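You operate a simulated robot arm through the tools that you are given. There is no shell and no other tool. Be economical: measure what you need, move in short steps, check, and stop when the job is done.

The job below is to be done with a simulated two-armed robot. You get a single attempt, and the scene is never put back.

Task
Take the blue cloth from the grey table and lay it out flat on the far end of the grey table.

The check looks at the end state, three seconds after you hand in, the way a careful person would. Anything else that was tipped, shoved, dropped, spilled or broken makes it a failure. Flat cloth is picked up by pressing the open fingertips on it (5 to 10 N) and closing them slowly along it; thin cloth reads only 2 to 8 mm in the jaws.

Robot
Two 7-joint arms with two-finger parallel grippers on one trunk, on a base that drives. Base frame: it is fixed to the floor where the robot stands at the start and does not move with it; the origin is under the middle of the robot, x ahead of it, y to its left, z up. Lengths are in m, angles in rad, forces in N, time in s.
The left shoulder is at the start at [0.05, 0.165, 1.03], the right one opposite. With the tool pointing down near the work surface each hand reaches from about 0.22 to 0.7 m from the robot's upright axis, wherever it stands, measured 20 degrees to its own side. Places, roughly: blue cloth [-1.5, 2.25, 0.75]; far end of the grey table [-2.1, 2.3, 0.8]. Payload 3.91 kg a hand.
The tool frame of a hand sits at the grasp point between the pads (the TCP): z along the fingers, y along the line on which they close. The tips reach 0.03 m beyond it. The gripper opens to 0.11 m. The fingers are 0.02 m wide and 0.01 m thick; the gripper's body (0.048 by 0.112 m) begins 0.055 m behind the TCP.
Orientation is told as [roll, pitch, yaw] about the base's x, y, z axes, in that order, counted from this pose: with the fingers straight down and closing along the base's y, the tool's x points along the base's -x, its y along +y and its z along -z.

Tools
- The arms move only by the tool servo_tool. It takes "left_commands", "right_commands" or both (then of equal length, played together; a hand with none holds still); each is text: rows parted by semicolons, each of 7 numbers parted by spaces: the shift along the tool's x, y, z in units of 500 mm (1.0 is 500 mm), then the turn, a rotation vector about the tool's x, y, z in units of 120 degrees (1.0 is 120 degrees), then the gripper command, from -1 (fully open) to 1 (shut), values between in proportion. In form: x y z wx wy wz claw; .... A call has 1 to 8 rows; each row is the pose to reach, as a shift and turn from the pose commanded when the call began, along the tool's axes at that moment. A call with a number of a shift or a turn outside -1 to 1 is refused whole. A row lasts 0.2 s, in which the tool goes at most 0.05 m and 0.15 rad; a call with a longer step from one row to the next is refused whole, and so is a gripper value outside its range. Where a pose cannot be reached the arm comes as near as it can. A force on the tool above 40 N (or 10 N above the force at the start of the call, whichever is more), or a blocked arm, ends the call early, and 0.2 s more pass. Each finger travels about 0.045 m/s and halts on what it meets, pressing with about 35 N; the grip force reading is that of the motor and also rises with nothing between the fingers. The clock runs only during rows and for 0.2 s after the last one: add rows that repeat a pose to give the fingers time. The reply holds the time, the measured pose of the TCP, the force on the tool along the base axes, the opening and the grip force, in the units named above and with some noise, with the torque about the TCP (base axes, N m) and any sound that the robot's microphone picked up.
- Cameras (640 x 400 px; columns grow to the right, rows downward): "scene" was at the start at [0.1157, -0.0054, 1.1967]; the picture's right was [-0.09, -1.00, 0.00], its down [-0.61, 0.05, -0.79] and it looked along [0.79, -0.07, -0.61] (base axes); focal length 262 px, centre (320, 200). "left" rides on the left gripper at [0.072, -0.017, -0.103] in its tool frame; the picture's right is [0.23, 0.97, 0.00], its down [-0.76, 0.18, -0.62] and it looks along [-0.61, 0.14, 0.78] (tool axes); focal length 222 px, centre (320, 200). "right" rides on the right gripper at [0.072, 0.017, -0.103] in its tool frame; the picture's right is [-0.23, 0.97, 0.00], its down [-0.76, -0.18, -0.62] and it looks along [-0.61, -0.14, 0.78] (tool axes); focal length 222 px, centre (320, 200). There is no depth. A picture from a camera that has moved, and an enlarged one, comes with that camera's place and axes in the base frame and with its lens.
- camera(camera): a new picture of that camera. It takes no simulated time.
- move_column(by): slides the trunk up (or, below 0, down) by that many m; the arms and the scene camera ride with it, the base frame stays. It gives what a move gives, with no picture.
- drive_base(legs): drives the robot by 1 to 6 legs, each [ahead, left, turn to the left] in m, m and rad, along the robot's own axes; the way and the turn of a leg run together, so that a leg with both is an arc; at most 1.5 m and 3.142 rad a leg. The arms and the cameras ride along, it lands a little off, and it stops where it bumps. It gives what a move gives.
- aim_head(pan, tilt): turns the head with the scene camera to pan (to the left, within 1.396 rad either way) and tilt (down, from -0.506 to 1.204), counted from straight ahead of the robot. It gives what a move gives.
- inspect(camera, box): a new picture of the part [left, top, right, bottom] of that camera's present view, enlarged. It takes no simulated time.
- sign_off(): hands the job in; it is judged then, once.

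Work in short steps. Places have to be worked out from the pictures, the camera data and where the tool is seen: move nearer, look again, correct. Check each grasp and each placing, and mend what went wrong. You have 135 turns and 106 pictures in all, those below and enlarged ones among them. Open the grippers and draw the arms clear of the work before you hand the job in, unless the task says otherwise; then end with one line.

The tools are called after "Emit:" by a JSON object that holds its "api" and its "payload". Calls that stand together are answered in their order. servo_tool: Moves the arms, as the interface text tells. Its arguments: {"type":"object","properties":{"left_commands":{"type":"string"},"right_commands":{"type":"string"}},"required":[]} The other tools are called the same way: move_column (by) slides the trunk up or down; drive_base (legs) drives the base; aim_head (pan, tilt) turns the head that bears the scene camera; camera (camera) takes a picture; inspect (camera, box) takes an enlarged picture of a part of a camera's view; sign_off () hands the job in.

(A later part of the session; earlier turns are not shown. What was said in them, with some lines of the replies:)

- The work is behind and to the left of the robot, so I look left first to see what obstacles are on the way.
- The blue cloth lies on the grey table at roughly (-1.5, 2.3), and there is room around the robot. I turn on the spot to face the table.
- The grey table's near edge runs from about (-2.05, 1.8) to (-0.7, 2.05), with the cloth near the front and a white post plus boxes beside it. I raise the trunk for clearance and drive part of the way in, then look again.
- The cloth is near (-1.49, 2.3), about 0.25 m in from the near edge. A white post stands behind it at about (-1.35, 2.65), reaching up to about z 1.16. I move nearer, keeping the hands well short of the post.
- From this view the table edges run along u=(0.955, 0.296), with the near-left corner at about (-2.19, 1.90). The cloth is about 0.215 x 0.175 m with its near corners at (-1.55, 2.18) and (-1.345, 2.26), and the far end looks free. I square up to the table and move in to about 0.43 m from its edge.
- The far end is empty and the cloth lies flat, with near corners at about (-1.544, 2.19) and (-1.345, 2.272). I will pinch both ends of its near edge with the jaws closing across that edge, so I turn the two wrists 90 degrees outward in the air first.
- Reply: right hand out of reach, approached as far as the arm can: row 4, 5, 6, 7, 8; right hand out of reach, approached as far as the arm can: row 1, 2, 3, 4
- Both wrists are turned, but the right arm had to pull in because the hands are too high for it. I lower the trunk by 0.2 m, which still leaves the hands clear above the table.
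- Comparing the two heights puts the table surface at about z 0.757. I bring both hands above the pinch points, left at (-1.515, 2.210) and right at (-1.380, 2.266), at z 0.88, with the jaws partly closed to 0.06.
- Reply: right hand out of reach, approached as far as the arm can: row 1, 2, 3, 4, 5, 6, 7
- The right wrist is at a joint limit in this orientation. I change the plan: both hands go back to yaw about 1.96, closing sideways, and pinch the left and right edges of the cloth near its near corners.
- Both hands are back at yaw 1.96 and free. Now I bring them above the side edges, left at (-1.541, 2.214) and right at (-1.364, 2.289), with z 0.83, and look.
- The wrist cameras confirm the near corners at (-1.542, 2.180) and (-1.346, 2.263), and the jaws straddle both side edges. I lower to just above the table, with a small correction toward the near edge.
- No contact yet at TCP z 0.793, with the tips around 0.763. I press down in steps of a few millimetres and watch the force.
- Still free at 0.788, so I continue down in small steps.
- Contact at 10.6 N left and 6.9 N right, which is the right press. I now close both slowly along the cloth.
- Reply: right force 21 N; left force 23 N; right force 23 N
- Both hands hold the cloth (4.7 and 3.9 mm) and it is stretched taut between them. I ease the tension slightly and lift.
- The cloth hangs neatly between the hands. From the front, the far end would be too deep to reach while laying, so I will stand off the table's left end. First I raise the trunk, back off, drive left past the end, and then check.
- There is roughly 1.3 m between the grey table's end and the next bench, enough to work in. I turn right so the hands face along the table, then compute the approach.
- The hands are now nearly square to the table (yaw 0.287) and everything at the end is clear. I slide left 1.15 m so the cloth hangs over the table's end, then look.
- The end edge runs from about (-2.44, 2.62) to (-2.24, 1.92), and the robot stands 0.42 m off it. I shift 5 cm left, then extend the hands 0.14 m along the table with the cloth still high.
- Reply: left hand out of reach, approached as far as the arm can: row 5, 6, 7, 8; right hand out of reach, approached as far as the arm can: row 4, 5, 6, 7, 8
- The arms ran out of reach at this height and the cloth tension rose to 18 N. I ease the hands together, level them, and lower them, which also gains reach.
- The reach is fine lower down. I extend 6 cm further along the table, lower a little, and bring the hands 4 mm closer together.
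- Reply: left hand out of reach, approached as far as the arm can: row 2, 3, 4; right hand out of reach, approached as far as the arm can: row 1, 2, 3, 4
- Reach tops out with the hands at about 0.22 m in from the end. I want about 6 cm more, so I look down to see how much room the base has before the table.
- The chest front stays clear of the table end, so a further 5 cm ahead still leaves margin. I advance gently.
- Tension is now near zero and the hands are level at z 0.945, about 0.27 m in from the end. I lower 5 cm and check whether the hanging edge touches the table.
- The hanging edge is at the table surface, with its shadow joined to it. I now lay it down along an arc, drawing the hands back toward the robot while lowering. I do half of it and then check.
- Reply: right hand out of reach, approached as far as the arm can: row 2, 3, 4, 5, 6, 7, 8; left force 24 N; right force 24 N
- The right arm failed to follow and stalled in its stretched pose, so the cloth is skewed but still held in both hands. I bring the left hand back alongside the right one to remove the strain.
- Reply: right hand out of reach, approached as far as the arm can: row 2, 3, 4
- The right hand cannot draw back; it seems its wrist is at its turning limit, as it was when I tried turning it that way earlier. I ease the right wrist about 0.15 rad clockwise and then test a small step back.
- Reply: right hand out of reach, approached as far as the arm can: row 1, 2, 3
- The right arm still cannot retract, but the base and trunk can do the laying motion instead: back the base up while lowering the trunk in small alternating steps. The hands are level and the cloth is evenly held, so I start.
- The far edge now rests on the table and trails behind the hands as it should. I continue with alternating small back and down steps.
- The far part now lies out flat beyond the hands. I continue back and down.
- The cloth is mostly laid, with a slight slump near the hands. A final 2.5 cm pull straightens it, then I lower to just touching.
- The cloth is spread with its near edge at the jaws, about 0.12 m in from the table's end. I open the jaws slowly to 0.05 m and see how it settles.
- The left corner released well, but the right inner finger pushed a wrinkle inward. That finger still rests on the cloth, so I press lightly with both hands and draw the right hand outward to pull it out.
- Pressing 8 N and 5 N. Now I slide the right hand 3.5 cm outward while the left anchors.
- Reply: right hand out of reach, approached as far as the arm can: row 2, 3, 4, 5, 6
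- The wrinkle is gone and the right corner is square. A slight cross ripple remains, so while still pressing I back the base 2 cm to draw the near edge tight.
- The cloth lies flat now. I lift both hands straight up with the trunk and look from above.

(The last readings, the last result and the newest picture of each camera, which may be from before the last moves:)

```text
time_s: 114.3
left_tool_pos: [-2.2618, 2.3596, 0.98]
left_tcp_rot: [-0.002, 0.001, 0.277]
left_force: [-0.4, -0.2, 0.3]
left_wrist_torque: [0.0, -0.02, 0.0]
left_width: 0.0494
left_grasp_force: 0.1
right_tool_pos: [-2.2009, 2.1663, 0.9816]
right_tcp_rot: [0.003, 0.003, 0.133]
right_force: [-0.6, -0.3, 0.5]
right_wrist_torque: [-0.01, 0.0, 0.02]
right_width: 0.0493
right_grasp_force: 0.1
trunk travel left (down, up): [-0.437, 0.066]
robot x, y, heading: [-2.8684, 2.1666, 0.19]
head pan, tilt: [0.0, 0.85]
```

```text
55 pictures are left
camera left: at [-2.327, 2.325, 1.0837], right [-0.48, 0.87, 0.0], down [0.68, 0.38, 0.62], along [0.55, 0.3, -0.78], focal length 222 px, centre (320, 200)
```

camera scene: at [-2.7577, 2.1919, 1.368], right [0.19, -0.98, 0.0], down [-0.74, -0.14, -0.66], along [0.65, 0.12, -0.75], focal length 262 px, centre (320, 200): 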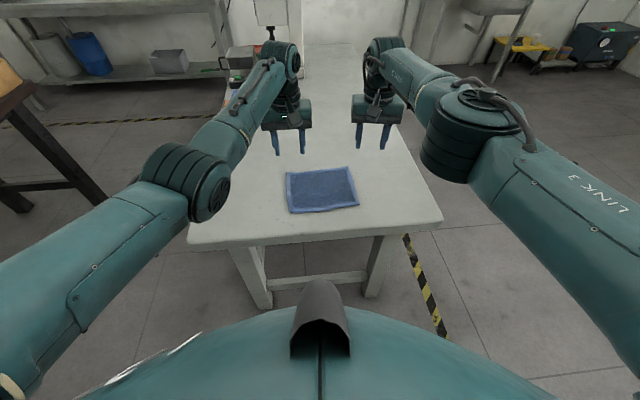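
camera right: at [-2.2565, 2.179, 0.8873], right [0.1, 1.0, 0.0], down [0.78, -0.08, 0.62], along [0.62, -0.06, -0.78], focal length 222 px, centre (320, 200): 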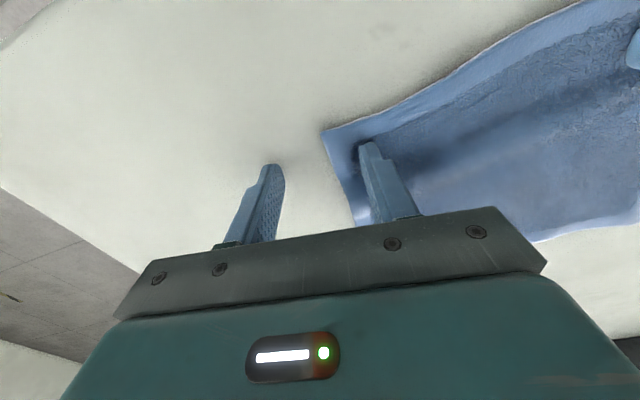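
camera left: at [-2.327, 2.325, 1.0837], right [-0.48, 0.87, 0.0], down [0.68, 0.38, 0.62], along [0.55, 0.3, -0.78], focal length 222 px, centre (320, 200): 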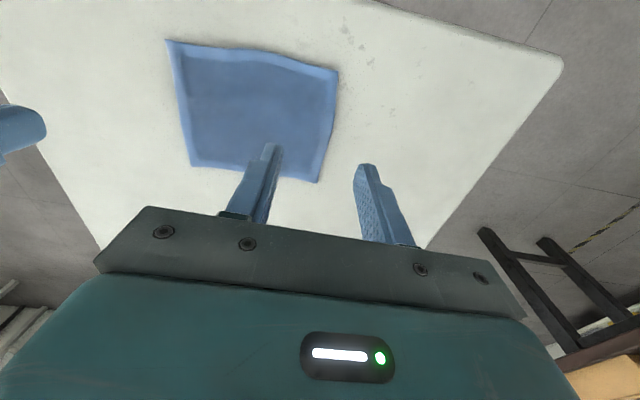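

The cloth is flat, centred at about (-2.18, 2.29), fully on the far end. I open the grippers, back the robot away, and do a last check.

Emit:
{"api": "servo_tool", "payload": {"left_commands": "0 0 0 0 0 0 -0.5;0 0 0 0 0 0 -1;0 0 0 0 0 0 -1;0 0 0 0 0 0 -1", "right_commands": "0 0 0 0 0 0 -0.5;0 0 0 0 0 0 -1;0 0 0 0 0 0 -1;0 0 0 0 0 0 -1"}}

Emit:
{"api": "drive_base", "payload": {"legs": [[-0.22, 0, 0]]}}

Emit:
{"api": "aim_head", "payload": {"pan": 0.05, "tilt": 0.6}}

Emit:
{"api": "camera", "payload": {"camera": "scene"}}

Emit:
{"api": "inspect", "payload": {"camera": "scene", "box": [240, 120, 400, 240]}}

```text
time_s: 115.3
left_tool_pos: [-2.2641, 2.3603, 0.9816]
left_tcp_rot: [-0.005, 0.001, 0.277]
left_force: [0.3, -0.1, -0.3]
left_wrist_torque: [0.04, 0.03, -0.04]
left_width: 0.1099
left_grasp_force: 0.0
right_tool_pos: [-2.202, 2.1678, 0.9809]
right_tcp_rot: [0.003, 0.004, 0.134]
right_force: [-0.1, -0.5, -0.5]
right_wrist_torque: [-0.01, 0.03, 0.02]
right_width: 0.11
right_grasp_force: 0.1
trunk travel left (down, up): [-0.437, 0.066]
robot x, y, heading: [-2.8637, 2.1693, 0.183]
head pan, tilt: [0.0, 0.85]
```

```text
time_s: 117.0
left_tool_pos: [-2.4801, 2.3193, 0.9821]
left_tcp_rot: [-0.002, 0.0, 0.279]
left_force: [0.3, 0.6, 0.0]
left_wrist_torque: [-0.03, -0.02, 0.0]
left_width: 0.1101
left_grasp_force: 0.0
right_tool_pos: [-2.4189, 2.127, 0.9821]
right_tcp_rot: [0.003, 0.004, 0.134]
right_force: [-0.1, 0.1, 0.1]
right_wrist_torque: [0.02, -0.06, 0.03]
right_width: 0.11
right_grasp_force: 0.0
trunk travel left (down, up): [-0.437, 0.066]
robot x, y, heading: [-3.0832, 2.1291, 0.193]
head pan, tilt: [0.0, 0.85]
```

```text
time_s: 117.7
left_tool_pos: [-2.48, 2.3186, 0.9819]
left_tcp_rot: [-0.003, 0.0, 0.281]
left_force: [-1.1, 0.5, 0.1]
left_wrist_torque: [-0.01, -0.02, -0.01]
left_width: 0.11
left_grasp_force: 0.0
right_tool_pos: [-2.4196, 2.1269, 0.9807]
right_tcp_rot: [0.003, 0.007, 0.135]
right_force: [-0.3, 0.5, 0.6]
right_wrist_torque: [0.02, -0.01, 0.05]
right_width: 0.1102
right_grasp_force: 0.0
trunk travel left (down, up): [-0.437, 0.066]
robot x, y, heading: [-3.082, 2.1312, 0.193]
head pan, tilt: [0.051, 0.6]
```

```text
54 pictures are left
camera scene: at [-2.9659, 2.1566, 1.3889], right [0.24, -0.97, 0.0], down [-0.55, -0.14, -0.82], along [0.8, 0.2, -0.57], focal length 262 px, centre (320, 200)
```

scene: 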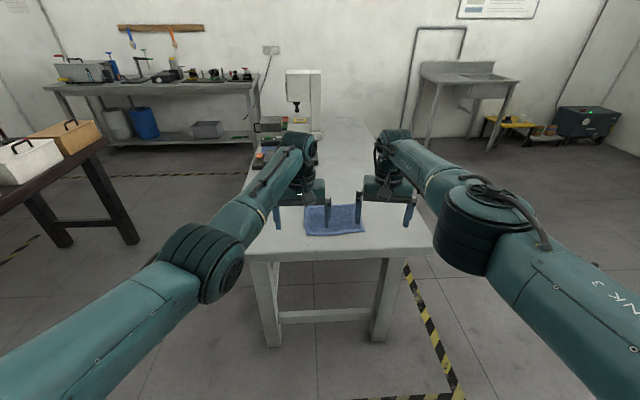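

```text
3.33 times, centred on (320, 180) of scene
camera zoom: at [-2.9659, 2.1566, 1.3889], right [0.24, -0.97, 0.0], down [-0.55, -0.14, -0.82], along [0.8, 0.2, -0.57], focal length 874 px, centre (320, 267)
```

zoom: 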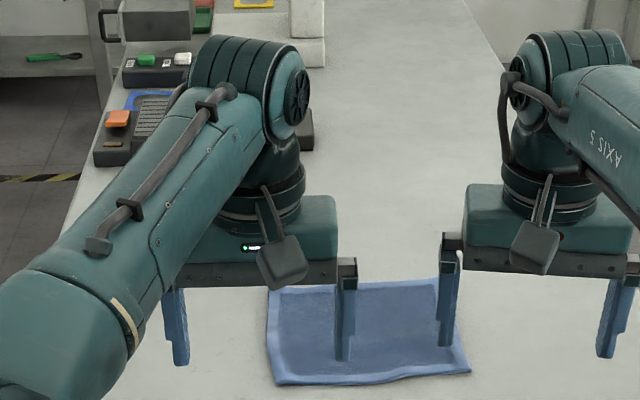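

The cloth lies flat on the far end, nothing else on the table has moved, and both hands are open and clear, so I hand in.

Emit:
{"api": "sign_off", "payload": {}}

```text
The job is handed in.
```

The blue cloth lies flat on the far end of the grey table, about 8 cm short of the given point; both grippers are open and clear, and the last picture showed nothing else disturbed.
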